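You operate a simulated robot arm through the tools that you are given. There is no shell and no other tool. Be economical: measure what you need, move in short steps, check, and stop when the job is done.

You are at the controls of a simulated two-armed robot. One attempt, no reset.

Task
Take the fuzz off the green, white and brown shawls.
Fine: one press of the fuzz remover on each, by its handle; put it back in its cradle. Set down upright: fuzz remover.

It is judged by the outcome, as a careful person would: the job done as asked, and still so three seconds after it is handed in. It fails if anything else is knocked over, pushed out of place, dropped, spilled or broken.

Robot
Two 7-joint arms with fingered hands on one trunk, on a base that drives. Base frame: it is fixed to the floor where the robot stands at the start and does not move with it; the origin is under the middle of the robot, x ahead of it, y to its left, z up; the surface under the hand at the start is at about z = 0.806. Units: m, rad, N and s.
The left shoulder is at the start at [0.087, 0.125, 1.071], the right one opposite. With the tool pointing down near the work surface each hand reaches from about 0.46 to 0.82 m from the robot's upright axis, wherever it stands, measured 20 degrees to its own side. Places, roughly: fuzz meter [0.8, 0.4, 1]. Payload 3.6 kg a hand.
The TCP of each hand is the grasp point between the finger pads, 0.03 m short of the fingertips. In the tool frame z runs along the fingers and y along their closing line. Largest opening 0.104 m; the body of the gripper starts 0.035 m behind the TCP. The gripper is a hand of 4 fingers: y runs from the thumb to the fingers, the wrist lies at [-0.015, -0.104, -0.178] in the tool frame, and closing takes about 1.5 s.
Orientation is that of the tool frame in the base frame, as [roll, pitch, yaw] about the fixed x, y, z axes, in that order (R = Rz(yaw) Ry(pitch) Rx(roll)). With the fingers straight down and the wrist toward the robot, the tool's x, y and z point along [0, 1, 0], [1, 0, 0] and [0, 0, -1] of the base frame.

Tools
- The arms move only by the tool move_arm. It takes "left_steps", "right_steps" or both (then of equal length, played together; a hand with none holds still); each is a list of rows, each a list of 7 numbers: the turn, a rotation vector about the tool's x, y, z in rad, then the shift along the tool's x, y, z in m, then the opening, from 0 (shut) to 1 (fully open). In form: [[wx, wy, wz, x, y, z, grip], ...]. A call has 1 to 20 rows; each row shifts and turns the commanded pose from where the row before left it, along the tool's axes as they then stand. Each row takes 0.2 s and may step no farther than 0.05 m and 0.15 rad from the row before; otherwise, or with a gripper value out of range, the whole call is refused. A pose out of reach is approached as far as the arm can. The call stops where the force on the tool passes 40 N (or 10 N more than at its start, if that is more) or the arm is blocked; 0.2 s more then pass. The fingers move at their own pace (about 0.072 m/s each) and stop on an object; they squeeze with about 25 N. The grip force told is the motor's: it shows also when the fingers shut on nothing. Time passes only in rows, and 0.2 s behind the last, so rows that do not move let the fingers close. The reply holds the time, the measured pose of the TCP, the force on the tool along the base axes, the opening and the grip force, in the units named above and with some noise, with the torque about the TCP (base axes, N m) and any sound that the robot's microphone picked up.
- Cameras (640 x 400 px; columns grow to the right, rows downward): "scene" is now at [0.2122, 0.0405, 1.2303]; the picture's right is [0.27, -0.96, 0.00], its down [-0.38, -0.11, -0.92] and it looks along [0.88, 0.25, -0.40] (base axes); focal length 214 px, centre (320, 200). "left" rides on the left gripper at [-0.061, -0.092, -0.13] in its tool frame; the picture's right is [-0.81, -0.27, 0.52], its down [0.53, -0.71, 0.46] and it looks along [0.24, 0.64, 0.72] (tool axes); focal length 275 px, centre (320, 200). "right" rides on the right gripper at [0.061, -0.092, -0.13] in its tool frame; the picture's right is [-0.81, 0.28, -0.52], its down [-0.53, -0.71, 0.46] and it looks along [-0.24, 0.64, 0.72] (tool axes); focal length 275 px, centre (320, 200). There is no depth. A picture from a camera that has moved, and an enlarged one, comes with that camera's place and axes in the base frame and with its lens. The place of the scene camera against the robot may be out by one fixed shift of up to 0.025 m in any direction.
- camera(camera): a new picture of that camera. It takes no simulated time.
- raise_lower(by): slides the trunk up (or, below 0, down) by that many m; the arms and the scene camera ride with it, the base frame stays. It gives what a move gives, with no picture.
- steer(legs): drives the robot by 1 to 6 legs, each [ahead, left, turn to the left] in m, m and rad, along the robot's own axes; the way and the turn of a leg run together, so that a leg with both is an arc; at most 1.5 m and 3.142 rad a leg. The arms and the cameras ride along, it lands a little off, and it stops where it bumps. It gives what a move gives.
- hand_shape(shape, hand): the hand has 4 fingers and takes this shape, open, in about a second: jaw (thumb against the fingers, like two jaws); tri (thumb and two fingers); tip (a fingertip pinch); poke (one finger out to press); point (the index stretched); flat (the hand flat); cup (the hand cupped); fist (a fist). The gripper value then closes the fingers along that shape, each until it touches; the sizes above hold for jaw. It gives what a move gives, with no picture.
- pan_tilt(pan, tilt): turns the head with the scene camera to pan (to the left, within 1.396 rad either way) and tilt (down, from -0.506 to 1.204), counted from straight ahead of the robot. It gives what a move gives.
- close_up(camera, box): a new picture of the part [left, top, right, bottom] of that camera's present view, enlarged. It takes no simulated time.
- close_job(): hands the job in; it is judged then, once.

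Work in short steps. Places have to be worked out from the pictures, the camera data and where the tool is seen: move nearer, look again, correct. Check each grasp and each placing, and mend what went wrong. You have 120 turns and 92 pictures in all, those below and enlarged ones among them. Open the grippers and draw the arms clear of the work before you hand the job in, unless the task says otherwise; then end with one line.

The tools are called after ">>>" as name(argument=value, ...) on one line, values as JSON. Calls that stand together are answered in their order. move_arm: Moves the arms, as the interface text tells. Its arguments: {"type":"object","properties":{"left_steps":{"type":"array"},"right_steps":{"type":"array"}},"required":[]} The other tools are called the same way: raise_lower (by) slides the trunk up or down; hand_shape (shape, hand) gives the hand a shape; steer (legs) drives the base; pan_tilt (pan, tilt) turns the head that bears the scene camera; camera (camera) takes a picture; close_up (camera, box) takes an enlarged picture of a part of a camera's view; close_job () hands the job in.

At the start:

```text
t: 0.0
left_tool_pos: [0.451, 0.3452, 1.144]
left_tcp_rot: [-3.141, 0.001, 1.57]
left_contact_force: [0.1, 0.7, 0.1]
left_ft_torque: [-0.01, 0.01, 0.04]
left_finger_gap: 0.1035
left_grip_force: 0.0
left_shape: jaw
right_tool_pos: [0.4203, 0.0036, 1.1869]
right_tcp_rot: [-3.14, 0.006, 1.57]
right_contact_force: [-0.1, 0.5, -0.5]
right_ft_torque: [0.01, 0.05, -0.01]
right_finger_gap: 0.1033
right_grip_force: 0.1
right_shape: jaw
trunk travel left (down, up): [-0.3, 0.236]
robot x, y, heading: [0.0008, -0.0047, -0.0]
head pan, tilt: [0.384, 0.593]
```

scene: 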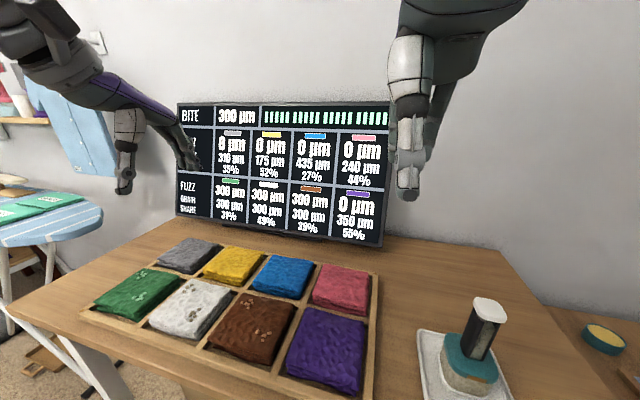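
right: 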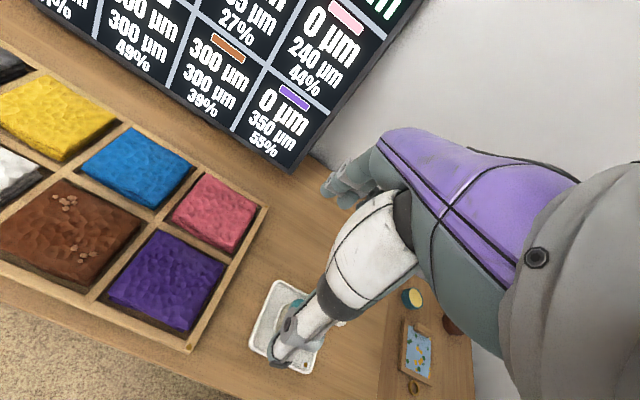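
left: 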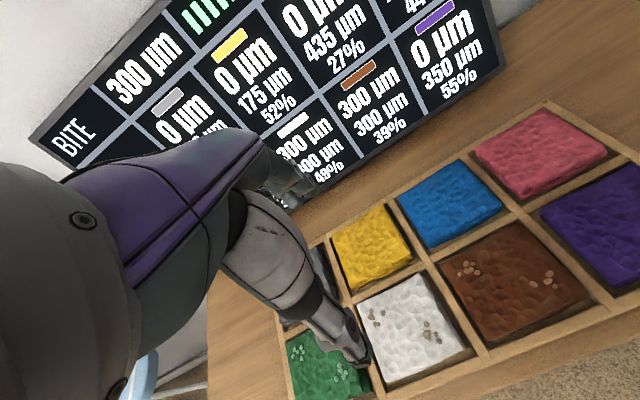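

The display shows fuzz, grain and share readings for each shawl, and the remover stands in its cradle at right. I'll enlarge both to read them.

>>> close_up(camera="scene", box=[170, 95, 400, 245])

>>> close_up(camera="scene", box=[400, 280, 540, 400])

```text
2.67 times, centred on (285, 170) of scene
camera zoom: at [0.2122, 0.0405, 1.2303], right [0.27, -0.96, 0.0], down [-0.38, -0.11, -0.92], along [0.88, 0.25, -0.4], focal length 572 px, centre (413, 280)
```

zoom: 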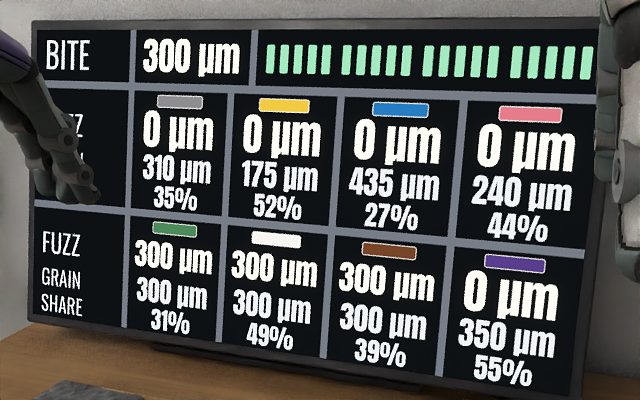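

```text
3.33 times, centred on (470, 340) of scene
camera zoom: at [0.2122, 0.0405, 1.2303], right [0.27, -0.96, 0.0], down [-0.38, -0.11, -0.92], along [0.88, 0.25, -0.4], focal length 715 px, centre (-180, -267)
```

zoom: 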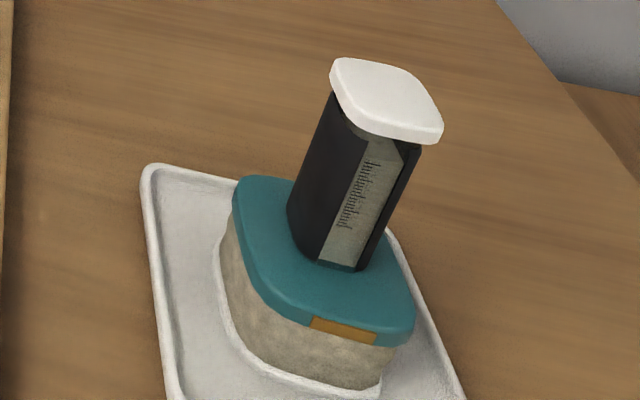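

The bite is 300 µm, which matches the 300 µm fuzz on green, white and brown. I put the remover's handle near (0.50, -0.145), with its cap top around z 0.956. I'll turn the head toward it for a better look.

>>> pan_tilt(pan=-0.3, tilt=0.85)

>>> camera(camera="scene")

```text
t: 1.1
left_tool_pos: [0.4511, 0.3452, 1.1426]
left_tcp_rot: [3.141, 0.001, 1.57]
left_contact_force: [-0.2, 0.7, -0.6]
left_ft_torque: [-0.03, -0.03, 0.01]
left_finger_gap: 0.1035
left_grip_force: 0.1
left_shape: jaw
right_tool_pos: [0.4217, 0.0043, 1.1868]
right_tcp_rot: [-3.14, 0.004, 1.567]
right_contact_force: [-0.8, -0.6, 0.4]
right_ft_torque: [0.0, 0.0, 0.01]
right_finger_gap: 0.1037
right_grip_force: 0.0
right_shape: jaw
trunk travel left (down, up): [-0.3, 0.236]
robot x, y, heading: [0.0032, 0.0022, -0.002]
head pan, tilt: [-0.3, 0.85]
```

```text
86 pictures are left
camera scene: at [0.2131, -0.0041, 1.2266], right [-0.21, -0.98, 0.0], down [-0.42, 0.09, -0.9], along [0.88, -0.19, -0.43], focal length 214 px, centre (320, 200)
```

scene: 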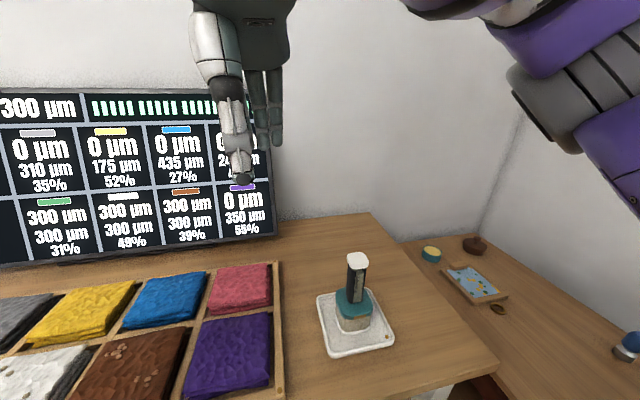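

The remover's handle is confirmed near (0.50, -0.14). I'll enlarge it to see the handle's orientation and size.

>>> close_up(camera="scene", box=[295, 240, 415, 370])

```text
3.08 times, centred on (355, 305) of scene
camera zoom: at [0.2131, -0.0041, 1.2266], right [-0.21, -0.98, 0.0], down [-0.42, 0.09, -0.9], along [0.88, -0.19, -0.43], focal length 660 px, centre (212, -123)
```

zoom: 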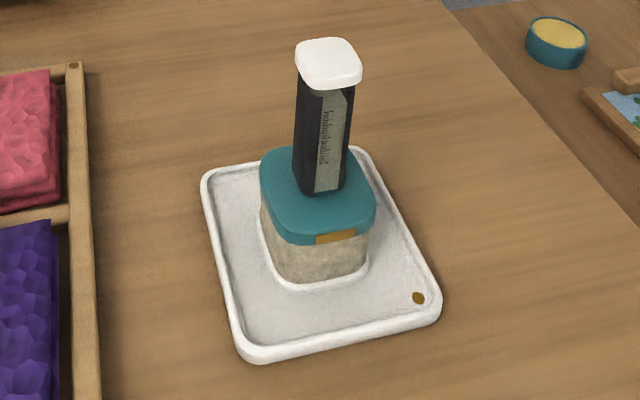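

The tray is aligned with the base axes, spanning about x 0.43–0.55 and y -0.19 to -0.074. I'll bring the right hand, open, above the handle with the fingertips still clear of the cap.

>>> move_arm(right_steps=[[0, 0, 0, -0.0235, 0.0125, 0.026, 1], [0, 0, 0, -0.0235, 0.0125, 0.026, 1], [0, 0, 0, -0.0235, 0.0125, 0.026, 1], [0, 0, 0, -0.0235, 0.0125, 0.026, 1], [0, 0, 0, -0.0235, 0.0125, 0.026, 1], [0, 0, 0, -0.0235, 0.0125, 0.026, 1], [0, 0, 0, 0, 0, 0, 1]])

>>> camera(camera="scene")

>>> camera(camera="right")

```text
t: 2.7
left_tool_pos: [0.4509, 0.3447, 1.1435]
left_tcp_rot: [-3.14, -0.001, 1.57]
left_contact_force: [0.7, 0.1, 0.7]
left_ft_torque: [-0.01, 0.01, 0.02]
left_finger_gap: 0.1036
left_grip_force: 0.0
left_shape: jaw
right_tool_pos: [0.4951, -0.1375, 1.0338]
right_tcp_rot: [-3.139, 0.005, 1.571]
right_contact_force: [0.9, -0.1, 0.7]
right_ft_torque: [-0.02, -0.01, 0.0]
right_finger_gap: 0.104
right_grip_force: 0.0
right_shape: jaw
trunk travel left (down, up): [-0.3, 0.236]
robot x, y, heading: [0.0026, 0.0005, 0.003]
head pan, tilt: [-0.3, 0.85]
```

```text
84 pictures are left
camera scene: at [0.1978, -0.0075, 1.192], right [-0.3, -0.96, 0.0], down [-0.72, 0.22, -0.66], along [0.63, -0.2, -0.75], focal length 214 px, centre (320, 200)
```

scene: 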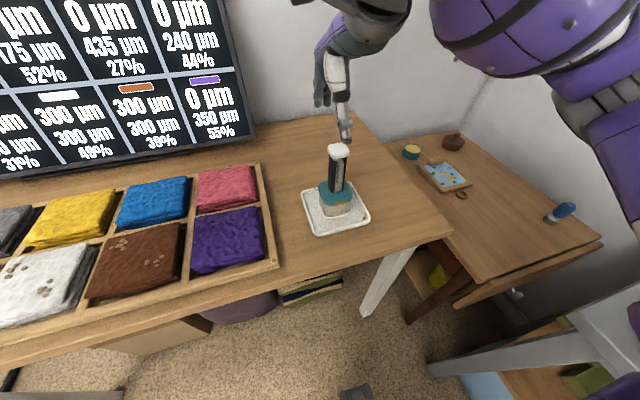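

```text
83 pictures are left
camera right: at [0.4052, -0.0745, 1.1628], right [0.28, -0.81, 0.52], down [-0.71, -0.54, -0.45], along [0.64, -0.25, -0.72], focal length 275 px, centre (320, 200)
```

right: 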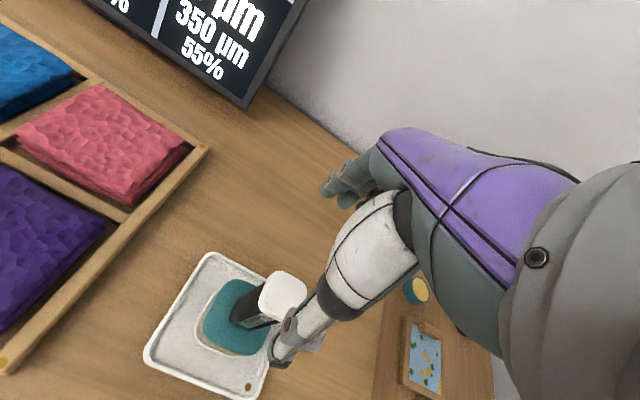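

The wrist camera puts the tray centre at (0.479, -0.148) and the cap at (0.483, -0.144), so the scene camera is shifted slightly. I'll shift the hand over it and come a little lower, then look again.

>>> move_arm(right_steps=[[0, 0, 0, -0.0075, -0.013, 0, 1], [0, 0, 0, 0, 0, 0.015, 1], [0, 0, 0, 0, 0, 0.015, 1], [0, 0, 0, 0, 0, 0, 1]])

>>> close_up(camera="scene", box=[270, 80, 400, 240])

>>> close_up(camera="right", box=[130, 150, 430, 400])

```text
t: 3.7
left_tool_pos: [0.4506, 0.3459, 1.1443]
left_tcp_rot: [-3.141, 0.0, 1.571]
left_contact_force: [-0.6, -0.7, -0.4]
left_ft_torque: [-0.02, -0.03, -0.01]
left_finger_gap: 0.1037
left_grip_force: 0.1
left_shape: jaw
right_tool_pos: [0.4813, -0.1452, 1.0022]
right_tcp_rot: [-3.14, 0.007, 1.57]
right_contact_force: [-0.2, 0.1, -0.4]
right_ft_torque: [0.02, -0.03, 0.02]
right_finger_gap: 0.1035
right_grip_force: 0.1
right_shape: jaw
trunk travel left (down, up): [-0.3, 0.236]
robot x, y, heading: [-0.002, 0.0018, -0.0]
head pan, tilt: [-0.3, 0.85]
```

```text
2.50 times, centred on (335, 160) of scene
camera zoom: at [0.1979, -0.0078, 1.192], right [-0.3, -0.96, 0.0], down [-0.72, 0.22, -0.66], along [0.63, -0.2, -0.75], focal length 536 px, centre (282, 300)
```

zoom: 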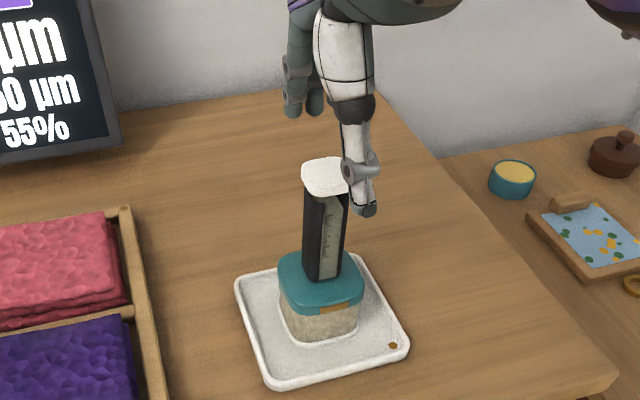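

```text
1.60 times, centred on (280, 275) of right
camera zoom: at [0.3916, -0.0824, 1.1312], right [0.28, -0.81, 0.52], down [-0.71, -0.53, -0.45], along [0.64, -0.25, -0.72], focal length 440 px, centre (384, 80)
```

zoom: 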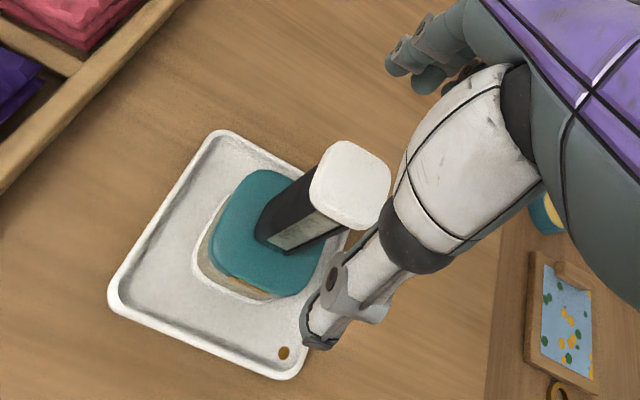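

Both views agree the handle is centred under the hand at about (0.479, -0.145), cap top near z 0.96. I'll descend straight down so the pads sit just below the cap without the palm touching it.

>>> move_arm(right_steps=[[0, 0, 0, 0, 0, 0.018, 1], [0, 0, 0, 0, 0, 0.018, 1], [0, 0, 0, 0, 0, 0.018, 1], [0, 0, 0, 0, 0, 0.01, 1], [0, 0, 0, 0, 0, 0, 1]])

>>> close_up(camera="scene", box=[270, 80, 400, 240])

>>> close_up(camera="right", box=[130, 150, 430, 400])

```text
t: 4.9
left_tool_pos: [0.45, 0.3443, 1.1441]
left_tcp_rot: [-3.142, -0.002, 1.571]
left_contact_force: [0.1, 0.0, -0.4]
left_ft_torque: [-0.02, -0.01, 0.01]
left_finger_gap: 0.104
left_grip_force: 0.1
left_shape: jaw
right_tool_pos: [0.4818, -0.146, 0.9387]
right_tcp_rot: [-3.138, 0.004, 1.569]
right_contact_force: [-0.3, -0.9, -1.0]
right_ft_torque: [0.01, 0.0, -0.01]
right_finger_gap: 0.1038
right_grip_force: 0.0
right_shape: jaw
trunk travel left (down, up): [-0.3, 0.236]
robot x, y, heading: [-0.0015, -0.0023, -0.008]
head pan, tilt: [-0.3, 0.85]
```

```text
2.50 times, centred on (335, 160) of scene
camera zoom: at [0.1978, -0.0079, 1.192], right [-0.3, -0.96, 0.0], down [-0.72, 0.22, -0.66], along [0.63, -0.2, -0.75], focal length 536 px, centre (282, 300)
```

zoom: 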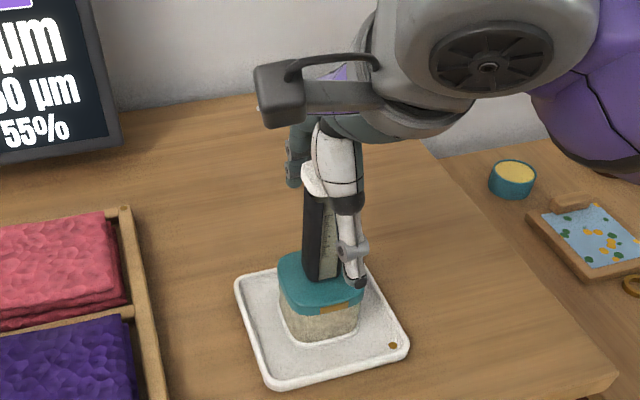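

```text
1.60 times, centred on (280, 275) of right
camera zoom: at [0.3918, -0.0844, 1.0678], right [0.28, -0.81, 0.52], down [-0.71, -0.53, -0.45], along [0.64, -0.25, -0.72], focal length 440 px, centre (384, 80)
```

zoom: 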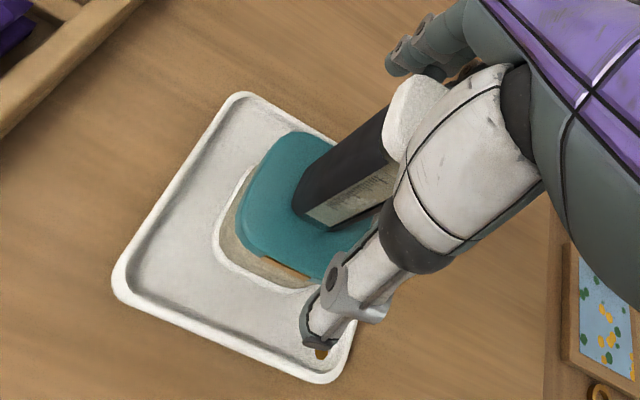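

The hand straddles the handle with no contact. I'll nudge 4 mm to the right and slightly lower, then close.

>>> move_arm(right_steps=[[0, 0, 0, -0.004, 0, 0.005, 1], [0, 0, 0, 0, 0, 0, 0.7], [0, 0, 0, 0, 0, 0, 0.4], [0, 0, 0, 0, 0, 0, 0.2], [0, 0, 0, 0, 0, 0, 0], [0, 0, 0, 0, 0, 0, 0], [0, 0, 0, 0, 0, 0, 0], [0, 0, 0, 0, 0, 0, 0], [0, 0, 0, 0, 0, 0, 0]])

>>> close_up(camera="scene", box=[270, 80, 400, 240])

>>> close_up(camera="right", box=[130, 150, 430, 400])

```text
t: 6.9
left_tool_pos: [0.4498, 0.3454, 1.144]
left_tcp_rot: [-3.141, 0.001, 1.57]
left_contact_force: [-0.1, 0.7, 0.6]
left_ft_torque: [-0.03, -0.01, 0.02]
left_finger_gap: 0.1037
left_grip_force: 0.0
left_shape: jaw
right_tool_pos: [0.4827, -0.1512, 0.9324]
right_tcp_rot: [-3.14, 0.005, 1.57]
right_contact_force: [-0.7, 0.1, -0.2]
right_ft_torque: [-0.03, -0.04, -0.03]
right_finger_gap: 0.0222
right_grip_force: 25.1
right_shape: jaw
trunk travel left (down, up): [-0.3, 0.236]
robot x, y, heading: [-0.0042, 0.0002, 0.001]
head pan, tilt: [-0.3, 0.85]
```

```text
2.50 times, centred on (335, 160) of scene
camera zoom: at [0.1979, -0.008, 1.192], right [-0.3, -0.96, 0.0], down [-0.72, 0.22, -0.66], along [0.63, -0.2, -0.75], focal length 536 px, centre (282, 300)
```

zoom: 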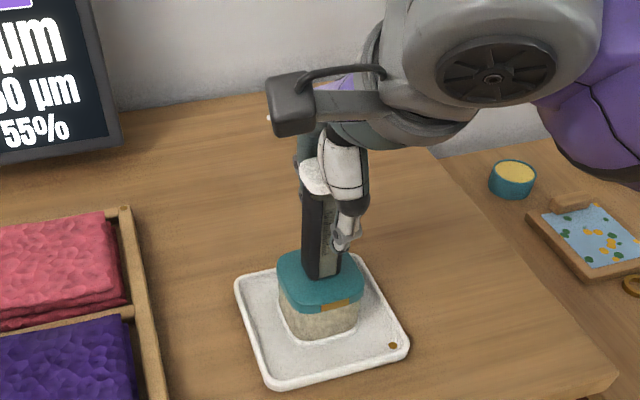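

```text
1.60 times, centred on (280, 275) of right
camera zoom: at [0.3923, -0.0889, 1.0626], right [0.28, -0.81, 0.52], down [-0.71, -0.53, -0.45], along [0.64, -0.25, -0.72], focal length 440 px, centre (384, 80)
```

zoom: 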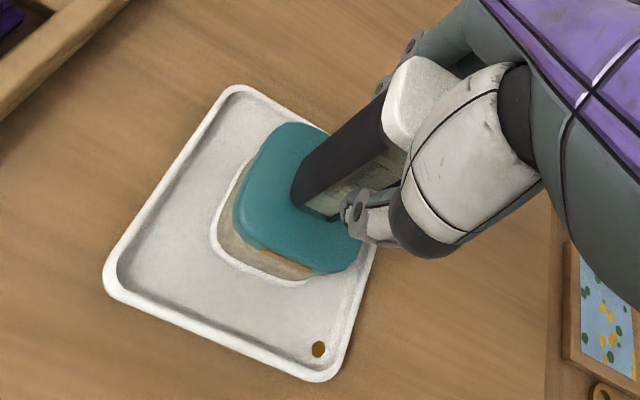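

The grip holds at a 0.022 m gap, but the thumb appears about 1 cm to the right of the handle's centre. I'll open, shift left, and grip again.

>>> move_arm(right_steps=[[0, 0, 0, 0, 0, 0, 0.5], [0, 0, 0, 0, 0, 0, 0.8], [0, 0, 0, 0, 0, 0, 0.8], [0, 0, 0, 0, 0, 0, 0.8], [0, 0, 0, 0.01, -0.001, 0, 0.8], [0, 0, 0, 0, 0, 0, 0.8], [0, 0, 0, 0, 0, 0, 0.4], [0, 0, 0, 0, 0, 0, 0.2], [0, 0, 0, 0, 0, 0, 0], [0, 0, 0, 0, 0, 0, 0], [0, 0, 0, 0, 0, 0, 0], [0, 0, 0, 0, 0, 0, 0], [0, 0, 0, 0, 0, 0, 0]])

>>> close_up(camera="scene", box=[300, 110, 380, 210])

>>> close_up(camera="right", box=[130, 150, 430, 400])

```text
t: 9.7
left_tool_pos: [0.452, 0.3448, 1.1434]
left_tcp_rot: [-3.141, 0.001, 1.571]
left_contact_force: [0.4, 0.4, -0.6]
left_ft_torque: [-0.02, 0.01, -0.01]
left_finger_gap: 0.1039
left_grip_force: 0.1
left_shape: jaw
right_tool_pos: [0.4824, -0.1422, 0.9328]
right_tcp_rot: [-3.139, 0.005, 1.57]
right_contact_force: [-0.8, 0.8, -0.2]
right_ft_torque: [0.02, -0.03, 0.04]
right_finger_gap: 0.0247
right_grip_force: 25.3
right_shape: jaw
trunk travel left (down, up): [-0.3, 0.236]
robot x, y, heading: [0.0031, -0.0025, -0.001]
head pan, tilt: [-0.3, 0.85]
```

```text
4.00 times, centred on (340, 160) of scene
camera zoom: at [0.1979, -0.0079, 1.192], right [-0.3, -0.96, 0.0], down [-0.72, 0.22, -0.66], along [0.63, -0.2, -0.75], focal length 858 px, centre (240, 360)
```

zoom: 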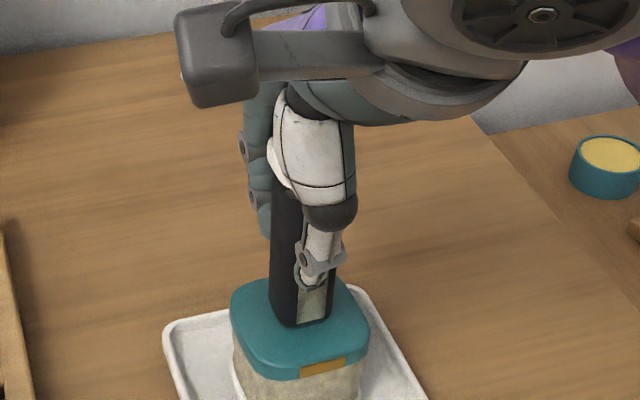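

```text
1.60 times, centred on (280, 275) of right
camera zoom: at [0.3922, -0.0795, 1.0622], right [0.28, -0.81, 0.52], down [-0.71, -0.53, -0.45], along [0.64, -0.25, -0.72], focal length 440 px, centre (384, 80)
```

zoom: 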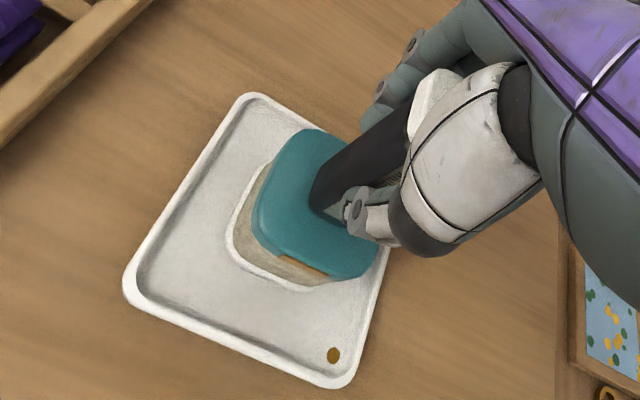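

The thumb now sits centred on the handle's front face at (0.4824, -0.1422, 0.9328), which I'll use as the return pose. I'll lift it gently and check.

>>> move_arm(right_steps=[[0, 0, 0, 0, 0, -0.01, 0], [0, 0, 0, 0, 0, -0.02, 0], [0, 0, 0, 0, 0, -0.03, 0], [0, 0, 0, 0, 0, -0.03, 0], [0, 0, 0, 0, 0, -0.03, 0], [0, 0, 0, 0, 0, 0, 0]])

>>> camera(camera="scene")

>>> camera(camera="right")

```text
t: 11.1
left_tool_pos: [0.4501, 0.3441, 1.1432]
left_tcp_rot: [3.141, -0.001, 1.572]
left_contact_force: [0.4, -0.2, -0.4]
left_ft_torque: [-0.03, 0.01, 0.01]
left_finger_gap: 0.1037
left_grip_force: 0.1
left_shape: jaw
right_tool_pos: [0.4823, -0.142, 1.0551]
right_tcp_rot: [-3.139, 0.005, 1.57]
right_contact_force: [0.6, -0.5, -3.5]
right_ft_torque: [0.02, -0.02, -0.02]
right_finger_gap: 0.0249
right_grip_force: 25.0
right_shape: jaw
trunk travel left (down, up): [-0.3, 0.236]
robot x, y, heading: [0.001, -0.0001, 0.0]
head pan, tilt: [-0.3, 0.85]
```

```text
74 pictures are left
camera scene: at [0.1981, -0.0081, 1.1919], right [-0.3, -0.96, 0.0], down [-0.72, 0.22, -0.66], along [0.63, -0.2, -0.75], focal length 214 px, centre (320, 200)
```

scene: 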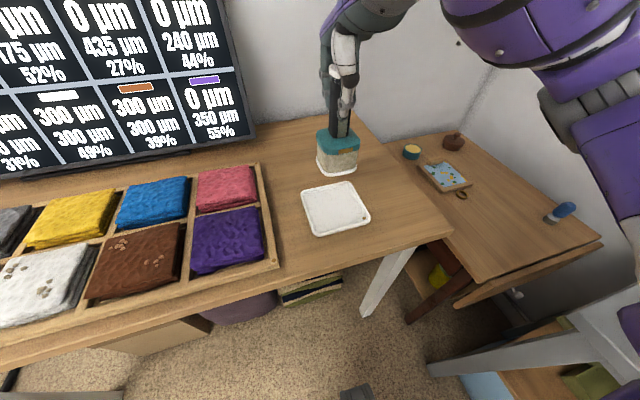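

```text
73 pictures are left
camera right: at [0.3929, -0.0792, 1.1853], right [0.28, -0.81, 0.52], down [-0.71, -0.53, -0.45], along [0.64, -0.25, -0.72], focal length 275 px, centre (320, 200)
```

right: 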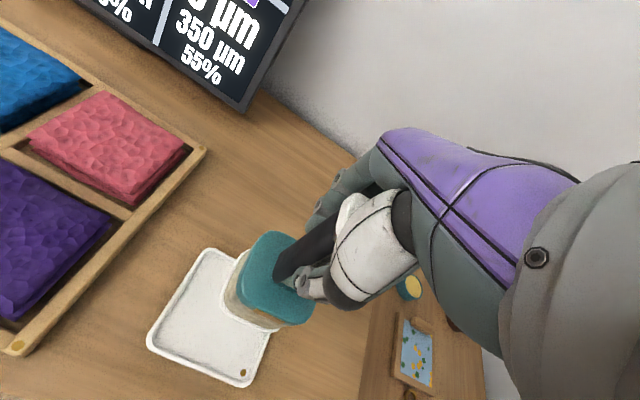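

The remover is held firmly and upright. Before driving left I'll look that way for obstacles and to locate the shawls.

>>> pan_tilt(pan=0.9, tilt=0.75)

>>> move_arm(right_steps=[[0, 0, 0, 0, 0, 0, 0], [0, 0, 0, 0, 0, 0, 0], [0, 0, 0, 0, 0, 0, 0]])

>>> camera(camera="scene")

```text
t: 12.5
left_tool_pos: [0.4505, 0.3448, 1.1427]
left_tcp_rot: [3.141, 0.0, 1.569]
left_contact_force: [0.1, 0.4, 0.2]
left_ft_torque: [0.02, -0.02, -0.01]
left_finger_gap: 0.1036
left_grip_force: 0.2
left_shape: jaw
right_tool_pos: [0.4836, -0.1407, 1.0558]
right_tcp_rot: [-3.139, 0.006, 1.568]
right_contact_force: [-0.5, 1.0, -2.6]
right_ft_torque: [0.01, 0.03, -0.02]
right_finger_gap: 0.0247
right_grip_force: 24.8
right_shape: jaw
trunk travel left (down, up): [-0.3, 0.236]
robot x, y, heading: [0.0016, -0.0017, 0.001]
head pan, tilt: [0.901, 0.75]
```

```text
t: 13.3
left_tool_pos: [0.4506, 0.3454, 1.1434]
left_tcp_rot: [3.141, 0.0, 1.571]
left_contact_force: [0.1, 0.3, -0.1]
left_ft_torque: [-0.06, 0.0, 0.0]
left_finger_gap: 0.1036
left_grip_force: 0.0
left_shape: jaw
right_tool_pos: [0.4821, -0.1413, 1.0541]
right_tcp_rot: [-3.14, 0.004, 1.57]
right_contact_force: [0.4, 0.6, -3.2]
right_ft_torque: [0.03, 0.01, -0.02]
right_finger_gap: 0.0249
right_grip_force: 25.2
right_shape: jaw
trunk travel left (down, up): [-0.3, 0.236]
robot x, y, heading: [0.0003, -0.0013, 0.002]
head pan, tilt: [0.901, 0.75]
```

```text
72 pictures are left
camera scene: at [0.1748, 0.0801, 1.2], right [0.78, -0.62, 0.0], down [-0.42, -0.53, -0.73], along [0.45, 0.57, -0.68], focal length 214 px, centre (320, 200)
```

scene: 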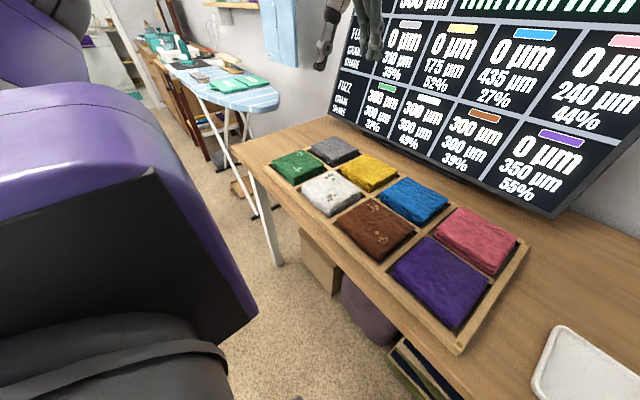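

The floor to the left is clear. The brown, white and green shawls lie near y 0.222, 0.379 and 0.536, at x about 0.448. I'll drive left so the right hand is over brown.

>>> steer(legs=[[0, 0.365, 0]])

>>> move_arm(right_steps=[[0, 0, 0, 0, -0.017, 0, 0], [0, 0, 0, 0, -0.017, 0, 0], [0, 0, 0, 0, 0, 0, 0]])

>>> pan_tilt(pan=-0.1, tilt=0.85)

>>> move_arm(right_steps=[[0, 0, 0, 0, 0, 0, 0], [0, 0, 0, 0, 0, 0, 0], [0, 0, 0, 0, 0, 0, 0]])

>>> camera(camera="scene")

>>> camera(camera="right")

```text
t: 17.0
left_tool_pos: [0.4549, 0.7016, 1.1435]
left_tcp_rot: [-3.141, 0.001, 1.561]
left_contact_force: [0.7, 0.3, 0.2]
left_ft_torque: [0.0, -0.04, -0.01]
left_finger_gap: 0.1037
left_grip_force: 0.0
left_shape: jaw
right_tool_pos: [0.484, 0.2169, 1.0562]
right_tcp_rot: [-3.141, 0.006, 1.561]
right_contact_force: [0.4, -0.4, -2.8]
right_ft_torque: [0.01, -0.02, 0.01]
right_finger_gap: 0.0245
right_grip_force: 25.1
right_shape: jaw
trunk travel left (down, up): [-0.3, 0.236]
robot x, y, heading: [0.0, 0.3637, -0.015]
head pan, tilt: [0.901, 0.75]
```

```text
t: 17.8
left_tool_pos: [0.4553, 0.7025, 1.1438]
left_tcp_rot: [3.141, 0.001, 1.562]
left_contact_force: [-0.2, 0.2, 0.7]
left_ft_torque: [0.03, 0.0, 0.02]
left_finger_gap: 0.1037
left_grip_force: 0.0
left_shape: jaw
right_tool_pos: [0.449, 0.2158, 1.0561]
right_tcp_rot: [-3.14, 0.006, 1.561]
right_contact_force: [0.8, -0.7, -2.6]
right_ft_torque: [0.04, 0.02, -0.01]
right_finger_gap: 0.0246
right_grip_force: 24.8
right_shape: jaw
trunk travel left (down, up): [-0.3, 0.236]
robot x, y, heading: [-0.0011, 0.3632, -0.014]
head pan, tilt: [0.901, 0.75]
```

```text
t: 19.1
left_tool_pos: [0.4551, 0.7041, 1.1441]
left_tcp_rot: [3.141, 0.0, 1.562]
left_contact_force: [0.3, 0.7, -0.2]
left_ft_torque: [0.03, 0.01, -0.02]
left_finger_gap: 0.1039
left_grip_force: 0.0
left_shape: jaw
right_tool_pos: [0.4497, 0.2149, 1.0558]
right_tcp_rot: [-3.141, 0.007, 1.561]
right_contact_force: [-0.4, -0.3, -2.2]
right_ft_torque: [0.04, 0.02, 0.01]
right_finger_gap: 0.0248
right_grip_force: 25.0
right_shape: jaw
trunk travel left (down, up): [-0.3, 0.236]
robot x, y, heading: [0.0022, 0.3629, -0.01]
head pan, tilt: [-0.099, 0.85]
```

```text
t: 19.9
left_tool_pos: [0.4561, 0.7028, 1.144]
left_tcp_rot: [-3.141, 0.001, 1.562]
left_contact_force: [-0.3, 0.5, -0.6]
left_ft_torque: [0.02, 0.02, 0.04]
left_finger_gap: 0.1035
left_grip_force: 0.1
left_shape: jaw
right_tool_pos: [0.4498, 0.2159, 1.0571]
right_tcp_rot: [-3.14, 0.006, 1.56]
right_contact_force: [-0.3, -0.6, -2.5]
right_ft_torque: [0.01, -0.01, 0.0]
right_finger_gap: 0.0244
right_grip_force: 25.0
right_shape: jaw
trunk travel left (down, up): [-0.3, 0.236]
robot x, y, heading: [0.0016, 0.3616, -0.008]
head pan, tilt: [-0.099, 0.85]
```

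```text
71 pictures are left
camera scene: at [0.2027, 0.3674, 1.192], right [-0.11, -0.99, 0.0], down [-0.75, 0.08, -0.66], along [0.66, -0.07, -0.75], focal length 214 px, centre (320, 200)
```

scene: 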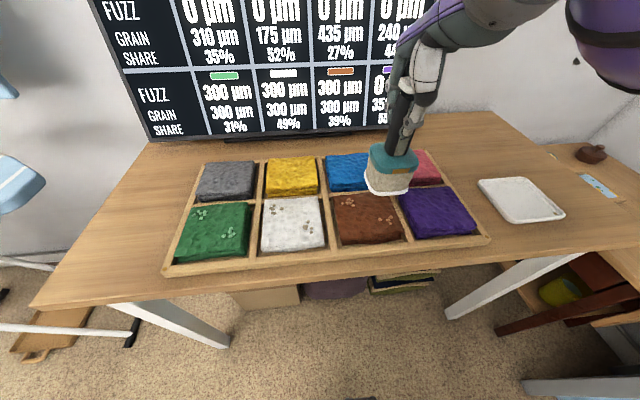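

```text
70 pictures are left
camera right: at [0.3603, 0.2786, 1.1853], right [0.27, -0.81, 0.52], down [-0.72, -0.53, -0.45], along [0.64, -0.25, -0.72], focal length 275 px, centre (320, 200)
```

right: 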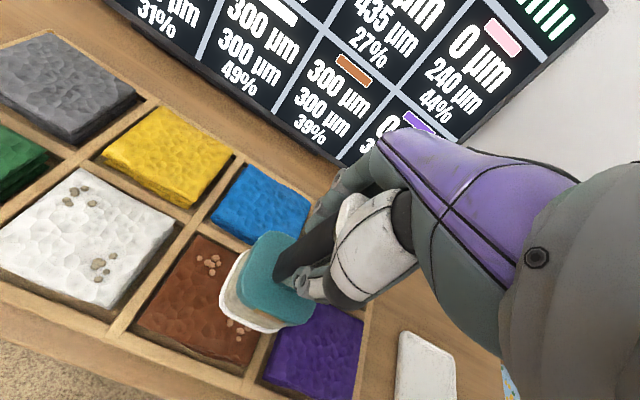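

The wrist view puts brown's centre at (0.457, 0.229) and white's at (0.457, 0.385), so green should be near y 0.541. I'll centre over brown and lower until the pad is just above it.

>>> move_arm(right_steps=[[0, 0, 0, 0.013, 0.007, 0, 0], [0, 0, 0, 0, 0, 0.03, 0], [0, 0, 0, 0, 0, 0.03, 0], [0, 0, 0, 0, 0, 0.015, 0], [0, 0, 0, 0, 0, 0, 0]])

>>> camera(camera="scene")

>>> camera(camera="right")

```text
t: 21.1
left_tool_pos: [0.456, 0.7017, 1.1432]
left_tcp_rot: [3.141, 0.001, 1.563]
left_contact_force: [-0.1, 0.2, -0.1]
left_ft_torque: [-0.04, -0.01, -0.01]
left_finger_gap: 0.1038
left_grip_force: 0.0
left_shape: jaw
right_tool_pos: [0.4547, 0.2297, 0.9807]
right_tcp_rot: [-3.139, 0.005, 1.561]
right_contact_force: [0.0, -0.4, -2.8]
right_ft_torque: [-0.02, 0.01, 0.03]
right_finger_gap: 0.0249
right_grip_force: 25.1
right_shape: jaw
trunk travel left (down, up): [-0.3, 0.236]
robot x, y, heading: [0.0057, 0.3648, -0.009]
head pan, tilt: [-0.099, 0.85]
```

```text
69 pictures are left
camera scene: at [0.2026, 0.3674, 1.192], right [-0.11, -0.99, 0.0], down [-0.75, 0.08, -0.66], along [0.66, -0.07, -0.75], focal length 214 px, centre (320, 200)
```

scene: 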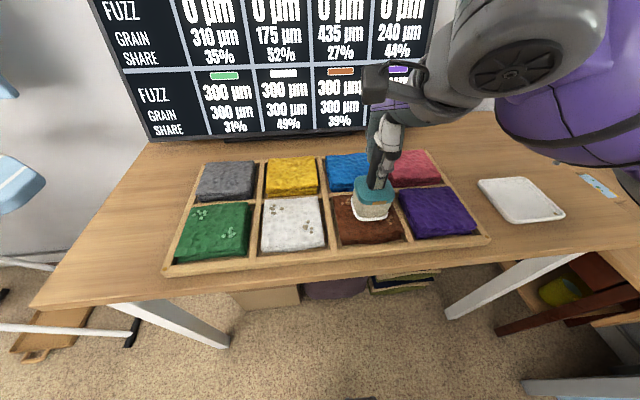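

```text
68 pictures are left
camera right: at [0.3662, 0.2925, 1.1105], right [0.27, -0.81, 0.52], down [-0.72, -0.53, -0.45], along [0.64, -0.25, -0.72], focal length 275 px, centre (320, 200)
```

right: 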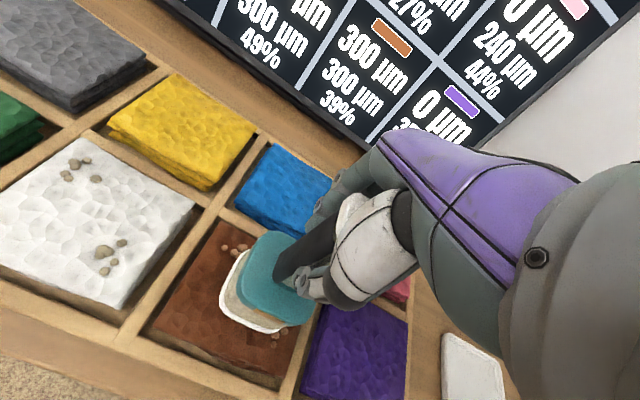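

The pad hovers centred over brown about 2 cm up. I'll lower it in small steps until the force rises.

>>> move_arm(right_steps=[[0, 0, 0, 0, 0, 0.005, 0], [0, 0, 0, 0, 0, 0.005, 0], [0, 0, 0, 0, 0, 0.005, 0], [0, 0, 0, 0, 0, 0, 0]])

>>> close_up(camera="scene", box=[320, 140, 480, 260])

```text
t: 22.1
left_tool_pos: [0.4547, 0.703, 1.1435]
left_tcp_rot: [3.139, -0.001, 1.562]
left_contact_force: [-0.1, -1.3, -1.0]
left_ft_torque: [0.01, 0.01, -0.04]
left_finger_gap: 0.104
left_grip_force: 0.2
left_shape: jaw
right_tool_pos: [0.4551, 0.2312, 0.9659]
right_tcp_rot: [3.138, 0.003, 1.561]
right_contact_force: [-2.9, -0.4, 17.0]
right_ft_torque: [-0.04, 0.0, -0.04]
right_finger_gap: 0.0252
right_grip_force: 24.9
right_shape: jaw
trunk travel left (down, up): [-0.3, 0.236]
robot x, y, heading: [-0.0016, 0.3596, -0.011]
head pan, tilt: [-0.099, 0.85]
```

```text
3.33 times, centred on (400, 200) of scene
camera zoom: at [0.2012, 0.3677, 1.1923], right [-0.11, -0.99, 0.0], down [-0.75, 0.08, -0.66], along [0.66, -0.07, -0.75], focal length 715 px, centre (53, 200)
```

zoom: 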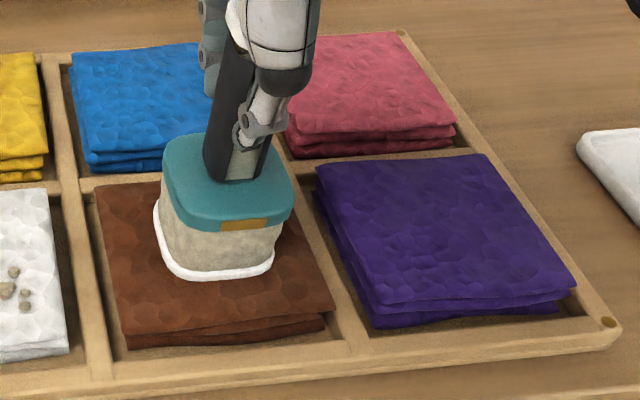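

Contact at about 17 N, with the pad flat on brown and well inside its edges. I'll read brown's number on the meter.

>>> camera(camera="right")

```text
66 pictures are left
camera right: at [0.3656, 0.2933, 1.0958], right [0.27, -0.81, 0.52], down [-0.72, -0.53, -0.46], along [0.64, -0.25, -0.72], focal length 275 px, centre (320, 200)
```

right: 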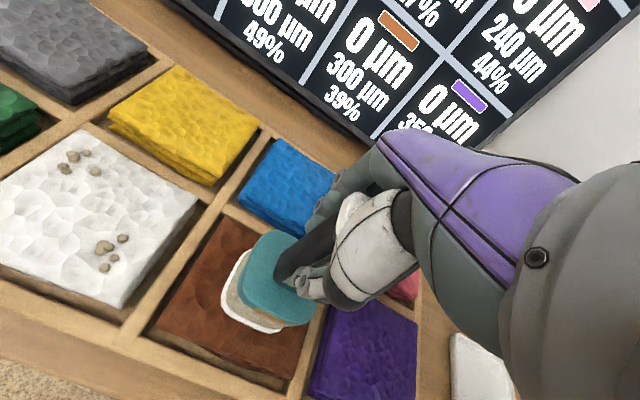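

Brown reads 0 µm, so that press is done. I'll lift straight up and drive left to white.

>>> move_arm(right_steps=[[0, 0, 0, 0, 0, -0.01, 0], [0, 0, 0, 0, 0, -0.015, 0], [0, 0, 0, 0, 0, -0.02, 0], [0, 0, 0, 0, 0, -0.02, 0], [0, 0, 0, 0, 0, 0, 0]])

>>> steer(legs=[[0, 0.155, 0.01]])

>>> camera(camera="scene")

>>> camera(camera="right")

```text
t: 23.3
left_tool_pos: [0.4559, 0.7025, 1.1433]
left_tcp_rot: [-3.141, 0.0, 1.561]
left_contact_force: [0.1, 0.0, 0.1]
left_ft_torque: [0.0, 0.02, -0.01]
left_finger_gap: 0.1038
left_grip_force: 0.0
left_shape: jaw
right_tool_pos: [0.4554, 0.2287, 1.0305]
right_tcp_rot: [-3.138, 0.005, 1.56]
right_contact_force: [-1.0, 0.2, -3.4]
right_ft_torque: [0.03, 0.0, -0.01]
right_finger_gap: 0.0248
right_grip_force: 25.1
right_shape: jaw
trunk travel left (down, up): [-0.3, 0.236]
robot x, y, heading: [0.0063, 0.3635, -0.004]
head pan, tilt: [-0.099, 0.85]
```

```text
t: 25.3
left_tool_pos: [0.4527, 0.8673, 1.1434]
left_tcp_rot: [-3.141, 0.0, 1.572]
left_contact_force: [-0.7, 0.1, 0.5]
left_ft_torque: [0.01, -0.04, 0.04]
left_finger_gap: 0.1036
left_grip_force: 0.1
left_shape: jaw
right_tool_pos: [0.4565, 0.3932, 1.0294]
right_tcp_rot: [-3.139, 0.005, 1.569]
right_contact_force: [-0.4, 0.3, -2.1]
right_ft_torque: [0.01, 0.03, 0.01]
right_finger_gap: 0.0249
right_grip_force: 24.6
right_shape: jaw
trunk travel left (down, up): [-0.3, 0.236]
robot x, y, heading: [-0.0001, 0.519, 0.001]
head pan, tilt: [-0.099, 0.85]
```

```text
65 pictures are left
camera scene: at [0.2033, 0.5297, 1.192], right [-0.1, -1.0, 0.0], down [-0.75, 0.07, -0.66], along [0.66, -0.06, -0.75], focal length 214 px, centre (320, 200)
```

scene: 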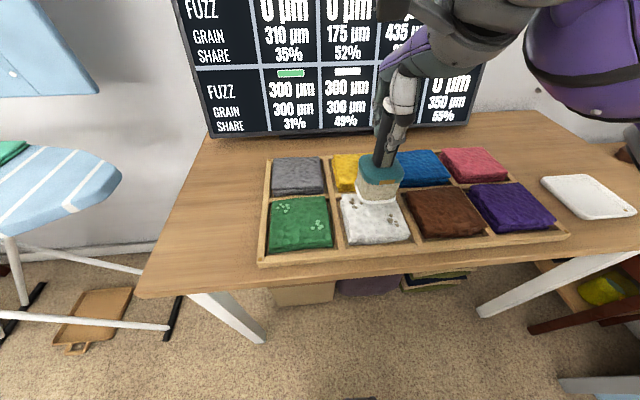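

```text
64 pictures are left
camera right: at [0.3666, 0.4551, 1.1601], right [0.28, -0.81, 0.52], down [-0.71, -0.54, -0.45], along [0.64, -0.25, -0.72], focal length 275 px, centre (320, 200)
```

right: 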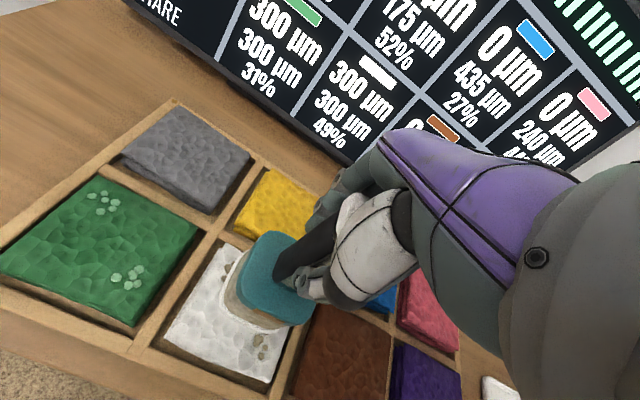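

Brown is clean and undisturbed. White's centre is near (0.457, 0.383), so I'll shift 1 cm right and lower to just above it.

>>> move_arm(right_steps=[[0, 0, 0, -0.01, 0, 0, 0], [0, 0, 0, 0, 0, 0.02, 0], [0, 0, 0, 0, 0, 0.02, 0], [0, 0, 0, 0, 0, 0.01, 0], [0, 0, 0, 0, 0, 0, 0]])

>>> close_up(camera="scene", box=[290, 140, 450, 260])

```text
t: 26.5
left_tool_pos: [0.4517, 0.867, 1.1426]
left_tcp_rot: [-3.141, 0.0, 1.573]
left_contact_force: [1.1, 0.3, 0.4]
left_ft_torque: [0.03, 0.01, 0.0]
left_finger_gap: 0.1036
left_grip_force: 0.1
left_shape: jaw
right_tool_pos: [0.4562, 0.3823, 0.9806]
right_tcp_rot: [-3.139, 0.006, 1.573]
right_contact_force: [0.6, 0.0, -1.7]
right_ft_torque: [0.01, -0.01, 0.01]
right_finger_gap: 0.025
right_grip_force: 25.5
right_shape: jaw
trunk travel left (down, up): [-0.3, 0.236]
robot x, y, heading: [0.0036, 0.5209, 0.003]
head pan, tilt: [-0.099, 0.85]
```

```text
3.33 times, centred on (370, 200) of scene
camera zoom: at [0.2033, 0.5294, 1.192], right [-0.1, -1.0, 0.0], down [-0.75, 0.07, -0.66], along [0.66, -0.06, -0.75], focal length 715 px, centre (153, 200)
```

zoom: 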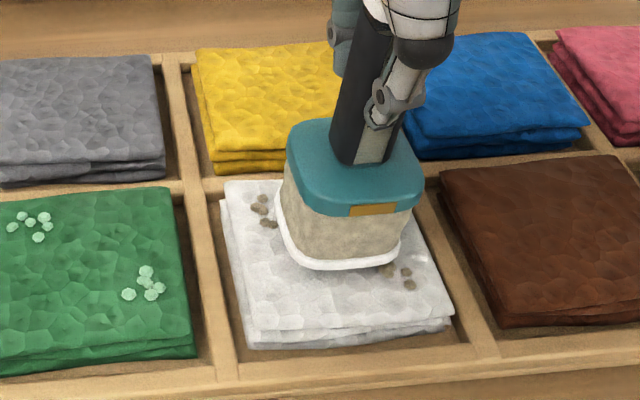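

The pad is slightly right of white's centre. I'll shift 6 mm left and 4 mm toward me, then press gently as on brown.

>>> move_arm(right_steps=[[0, 0, 0, 0.006, -0.004, 0, 0], [0, 0, 0, 0, 0, 0.005, 0], [0, 0, 0, 0, 0, 0.005, 0], [0, 0, 0, 0, 0, 0.005, 0], [0, 0, 0, 0, 0, 0, 0]])

>>> camera(camera="right")

```text
t: 27.7
left_tool_pos: [0.4519, 0.8676, 1.143]
left_tcp_rot: [3.14, 0.002, 1.573]
left_contact_force: [0.1, 0.1, 0.2]
left_ft_torque: [0.01, 0.02, -0.02]
left_finger_gap: 0.1039
left_grip_force: 0.0
left_shape: jaw
right_tool_pos: [0.4529, 0.3905, 0.967]
right_tcp_rot: [3.139, 0.003, 1.57]
right_contact_force: [-1.9, 1.2, 14.2]
right_ft_torque: [0.0, -0.05, 0.01]
right_finger_gap: 0.0252
right_grip_force: 24.6
right_shape: jaw
trunk travel left (down, up): [-0.3, 0.236]
robot x, y, heading: [0.002, 0.5207, 0.003]
head pan, tilt: [-0.099, 0.85]
```

```text
62 pictures are left
camera right: at [0.3617, 0.4514, 1.0958], right [0.27, -0.81, 0.52], down [-0.71, -0.54, -0.46], along [0.65, -0.25, -0.72], focal length 275 px, centre (320, 200)
```

right: 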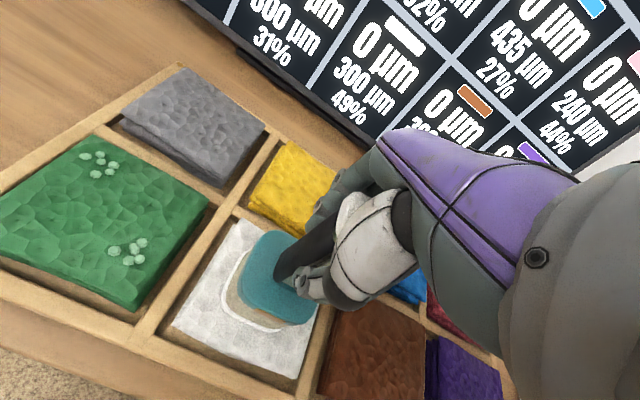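

White reads 0 µm. I'll lift and drive left to green, with the left arm staying above and short of the ironing board.

>>> move_arm(right_steps=[[0, 0, 0, 0, 0, -0.01, 0], [0, 0, 0, 0, 0, -0.015, 0], [0, 0, 0, 0, 0, -0.02, 0], [0, 0, 0, 0, 0, -0.02, 0], [0, 0, 0, 0, 0, 0, 0]])

>>> steer(legs=[[0, 0.15, 0]])

>>> camera(camera="scene")

>>> camera(camera="right")

```text
t: 28.9
left_tool_pos: [0.4537, 0.8681, 1.1436]
left_tcp_rot: [-3.141, 0.002, 1.572]
left_contact_force: [-0.2, -0.2, 0.4]
left_ft_torque: [0.0, -0.06, 0.02]
left_finger_gap: 0.1038
left_grip_force: 0.2
left_shape: jaw
right_tool_pos: [0.4522, 0.3894, 1.0273]
right_tcp_rot: [-3.138, 0.005, 1.573]
right_contact_force: [0.2, 0.3, -3.2]
right_ft_torque: [0.0, -0.01, 0.05]
right_finger_gap: 0.0248
right_grip_force: 24.8
right_shape: jaw
trunk travel left (down, up): [-0.3, 0.236]
robot x, y, heading: [0.0041, 0.5223, 0.007]
head pan, tilt: [-0.099, 0.85]
```

```text
t: 30.9
left_tool_pos: [0.4542, 1.0196, 1.1435]
left_tcp_rot: [-3.141, 0.0, 1.57]
left_contact_force: [-0.1, -0.1, 0.0]
left_ft_torque: [-0.01, 0.0, 0.0]
left_finger_gap: 0.1036
left_grip_force: 0.1
left_shape: jaw
right_tool_pos: [0.4521, 0.5416, 1.0276]
right_tcp_rot: [-3.138, 0.004, 1.569]
right_contact_force: [0.5, -0.2, -2.2]
right_ft_torque: [0.04, -0.03, 0.0]
right_finger_gap: 0.0248
right_grip_force: 24.8
right_shape: jaw
trunk travel left (down, up): [-0.3, 0.236]
robot x, y, heading: [0.0026, 0.6743, 0.001]
head pan, tilt: [-0.099, 0.85]
```

```text
61 pictures are left
camera scene: at [0.2032, 0.6825, 1.192], right [-0.1, -0.99, 0.0], down [-0.75, 0.08, -0.66], along [0.66, -0.07, -0.75], focal length 214 px, centre (320, 200)
```

scene: 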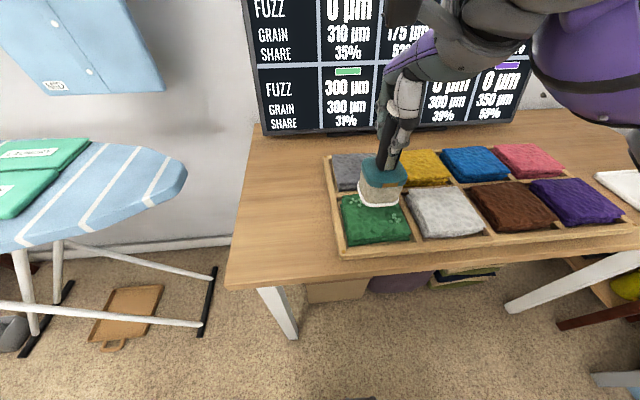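

```text
60 pictures are left
camera right: at [0.3616, 0.6033, 1.158], right [0.27, -0.81, 0.52], down [-0.72, -0.53, -0.45], along [0.64, -0.25, -0.72], focal length 275 px, centre (320, 200)
```

right: 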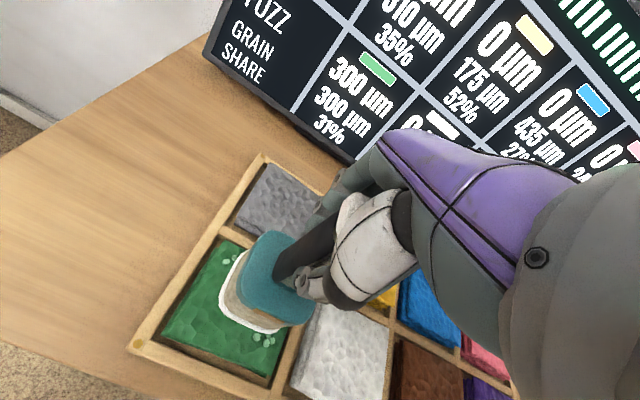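

The pad is over green at y 0.542. I'll lower it to just above and check the alignment.

>>> move_arm(right_steps=[[0, 0, 0, 0, 0, 0.02, 0], [0, 0, 0, 0, 0, 0.02, 0], [0, 0, 0, 0, 0, 0.008, 0], [0, 0, 0, 0, 0, 0, 0]])

>>> close_up(camera="scene", box=[300, 140, 460, 260])

```text
t: 31.9
left_tool_pos: [0.4531, 1.0191, 1.1441]
left_tcp_rot: [3.141, -0.001, 1.57]
left_contact_force: [-0.1, 0.0, 0.6]
left_ft_torque: [-0.04, -0.02, -0.01]
left_finger_gap: 0.1038
left_grip_force: 0.2
left_shape: jaw
right_tool_pos: [0.4509, 0.5395, 0.9793]
right_tcp_rot: [-3.136, 0.003, 1.569]
right_contact_force: [-0.6, -0.4, -2.6]
right_ft_torque: [0.02, -0.01, -0.02]
right_finger_gap: 0.025
right_grip_force: 24.9
right_shape: jaw
trunk travel left (down, up): [-0.3, 0.236]
robot x, y, heading: [0.0017, 0.6739, -0.002]
head pan, tilt: [-0.099, 0.85]
```

```text
3.33 times, centred on (380, 200) of scene
camera zoom: at [0.2032, 0.6823, 1.192], right [-0.1, -0.99, 0.0], down [-0.75, 0.08, -0.66], along [0.66, -0.07, -0.75], focal length 715 px, centre (120, 200)
```

zoom: 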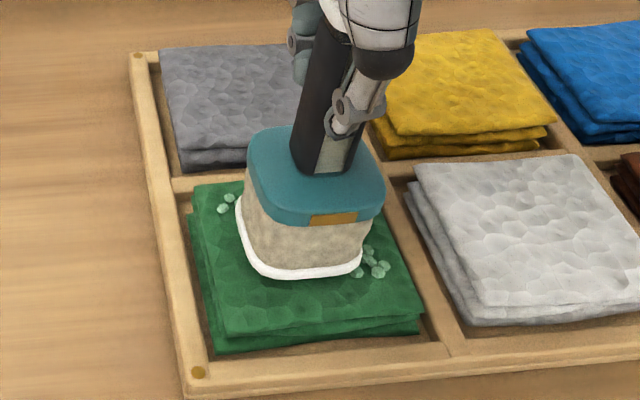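

The pad is well inside green. I'll press with the same gentle force.

>>> move_arm(right_steps=[[0, 0, 0, 0.002, -0.003, 0, 0], [0, 0, 0, 0, 0, 0.005, 0], [0, 0, 0, 0, 0, 0.005, 0], [0, 0, 0, 0, 0, 0.004, 0], [0, 0, 0, 0, 0, 0, 0]])

>>> camera(camera="right")

```text
t: 33.1
left_tool_pos: [0.4518, 1.0206, 1.1444]
left_tcp_rot: [3.14, -0.001, 1.57]
left_contact_force: [-0.1, 0.6, -0.2]
left_ft_torque: [0.01, 0.0, -0.04]
left_finger_gap: 0.1038
left_grip_force: 0.0
left_shape: jaw
right_tool_pos: [0.4477, 0.5427, 0.9669]
right_tcp_rot: [3.139, 0.007, 1.568]
right_contact_force: [-3.8, 3.2, 9.7]
right_ft_torque: [0.03, -0.02, 0.02]
right_finger_gap: 0.0253
right_grip_force: 24.8
right_shape: jaw
trunk travel left (down, up): [-0.3, 0.236]
robot x, y, heading: [0.0006, 0.6745, 0.003]
head pan, tilt: [-0.099, 0.85]
```

```text
58 pictures are left
camera right: at [0.3573, 0.6044, 1.0964], right [0.27, -0.81, 0.52], down [-0.71, -0.53, -0.45], along [0.64, -0.25, -0.72], focal length 275 px, centre (320, 200)
```

right: 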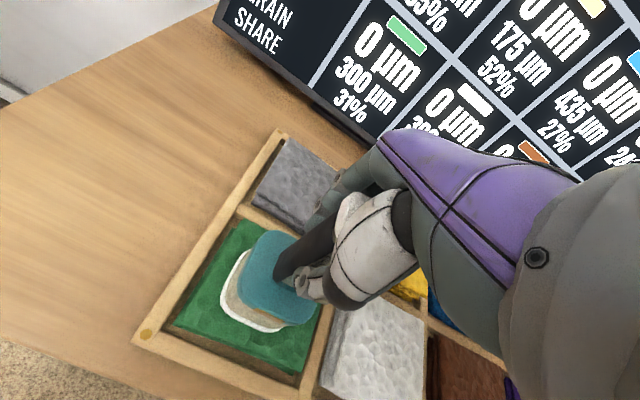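

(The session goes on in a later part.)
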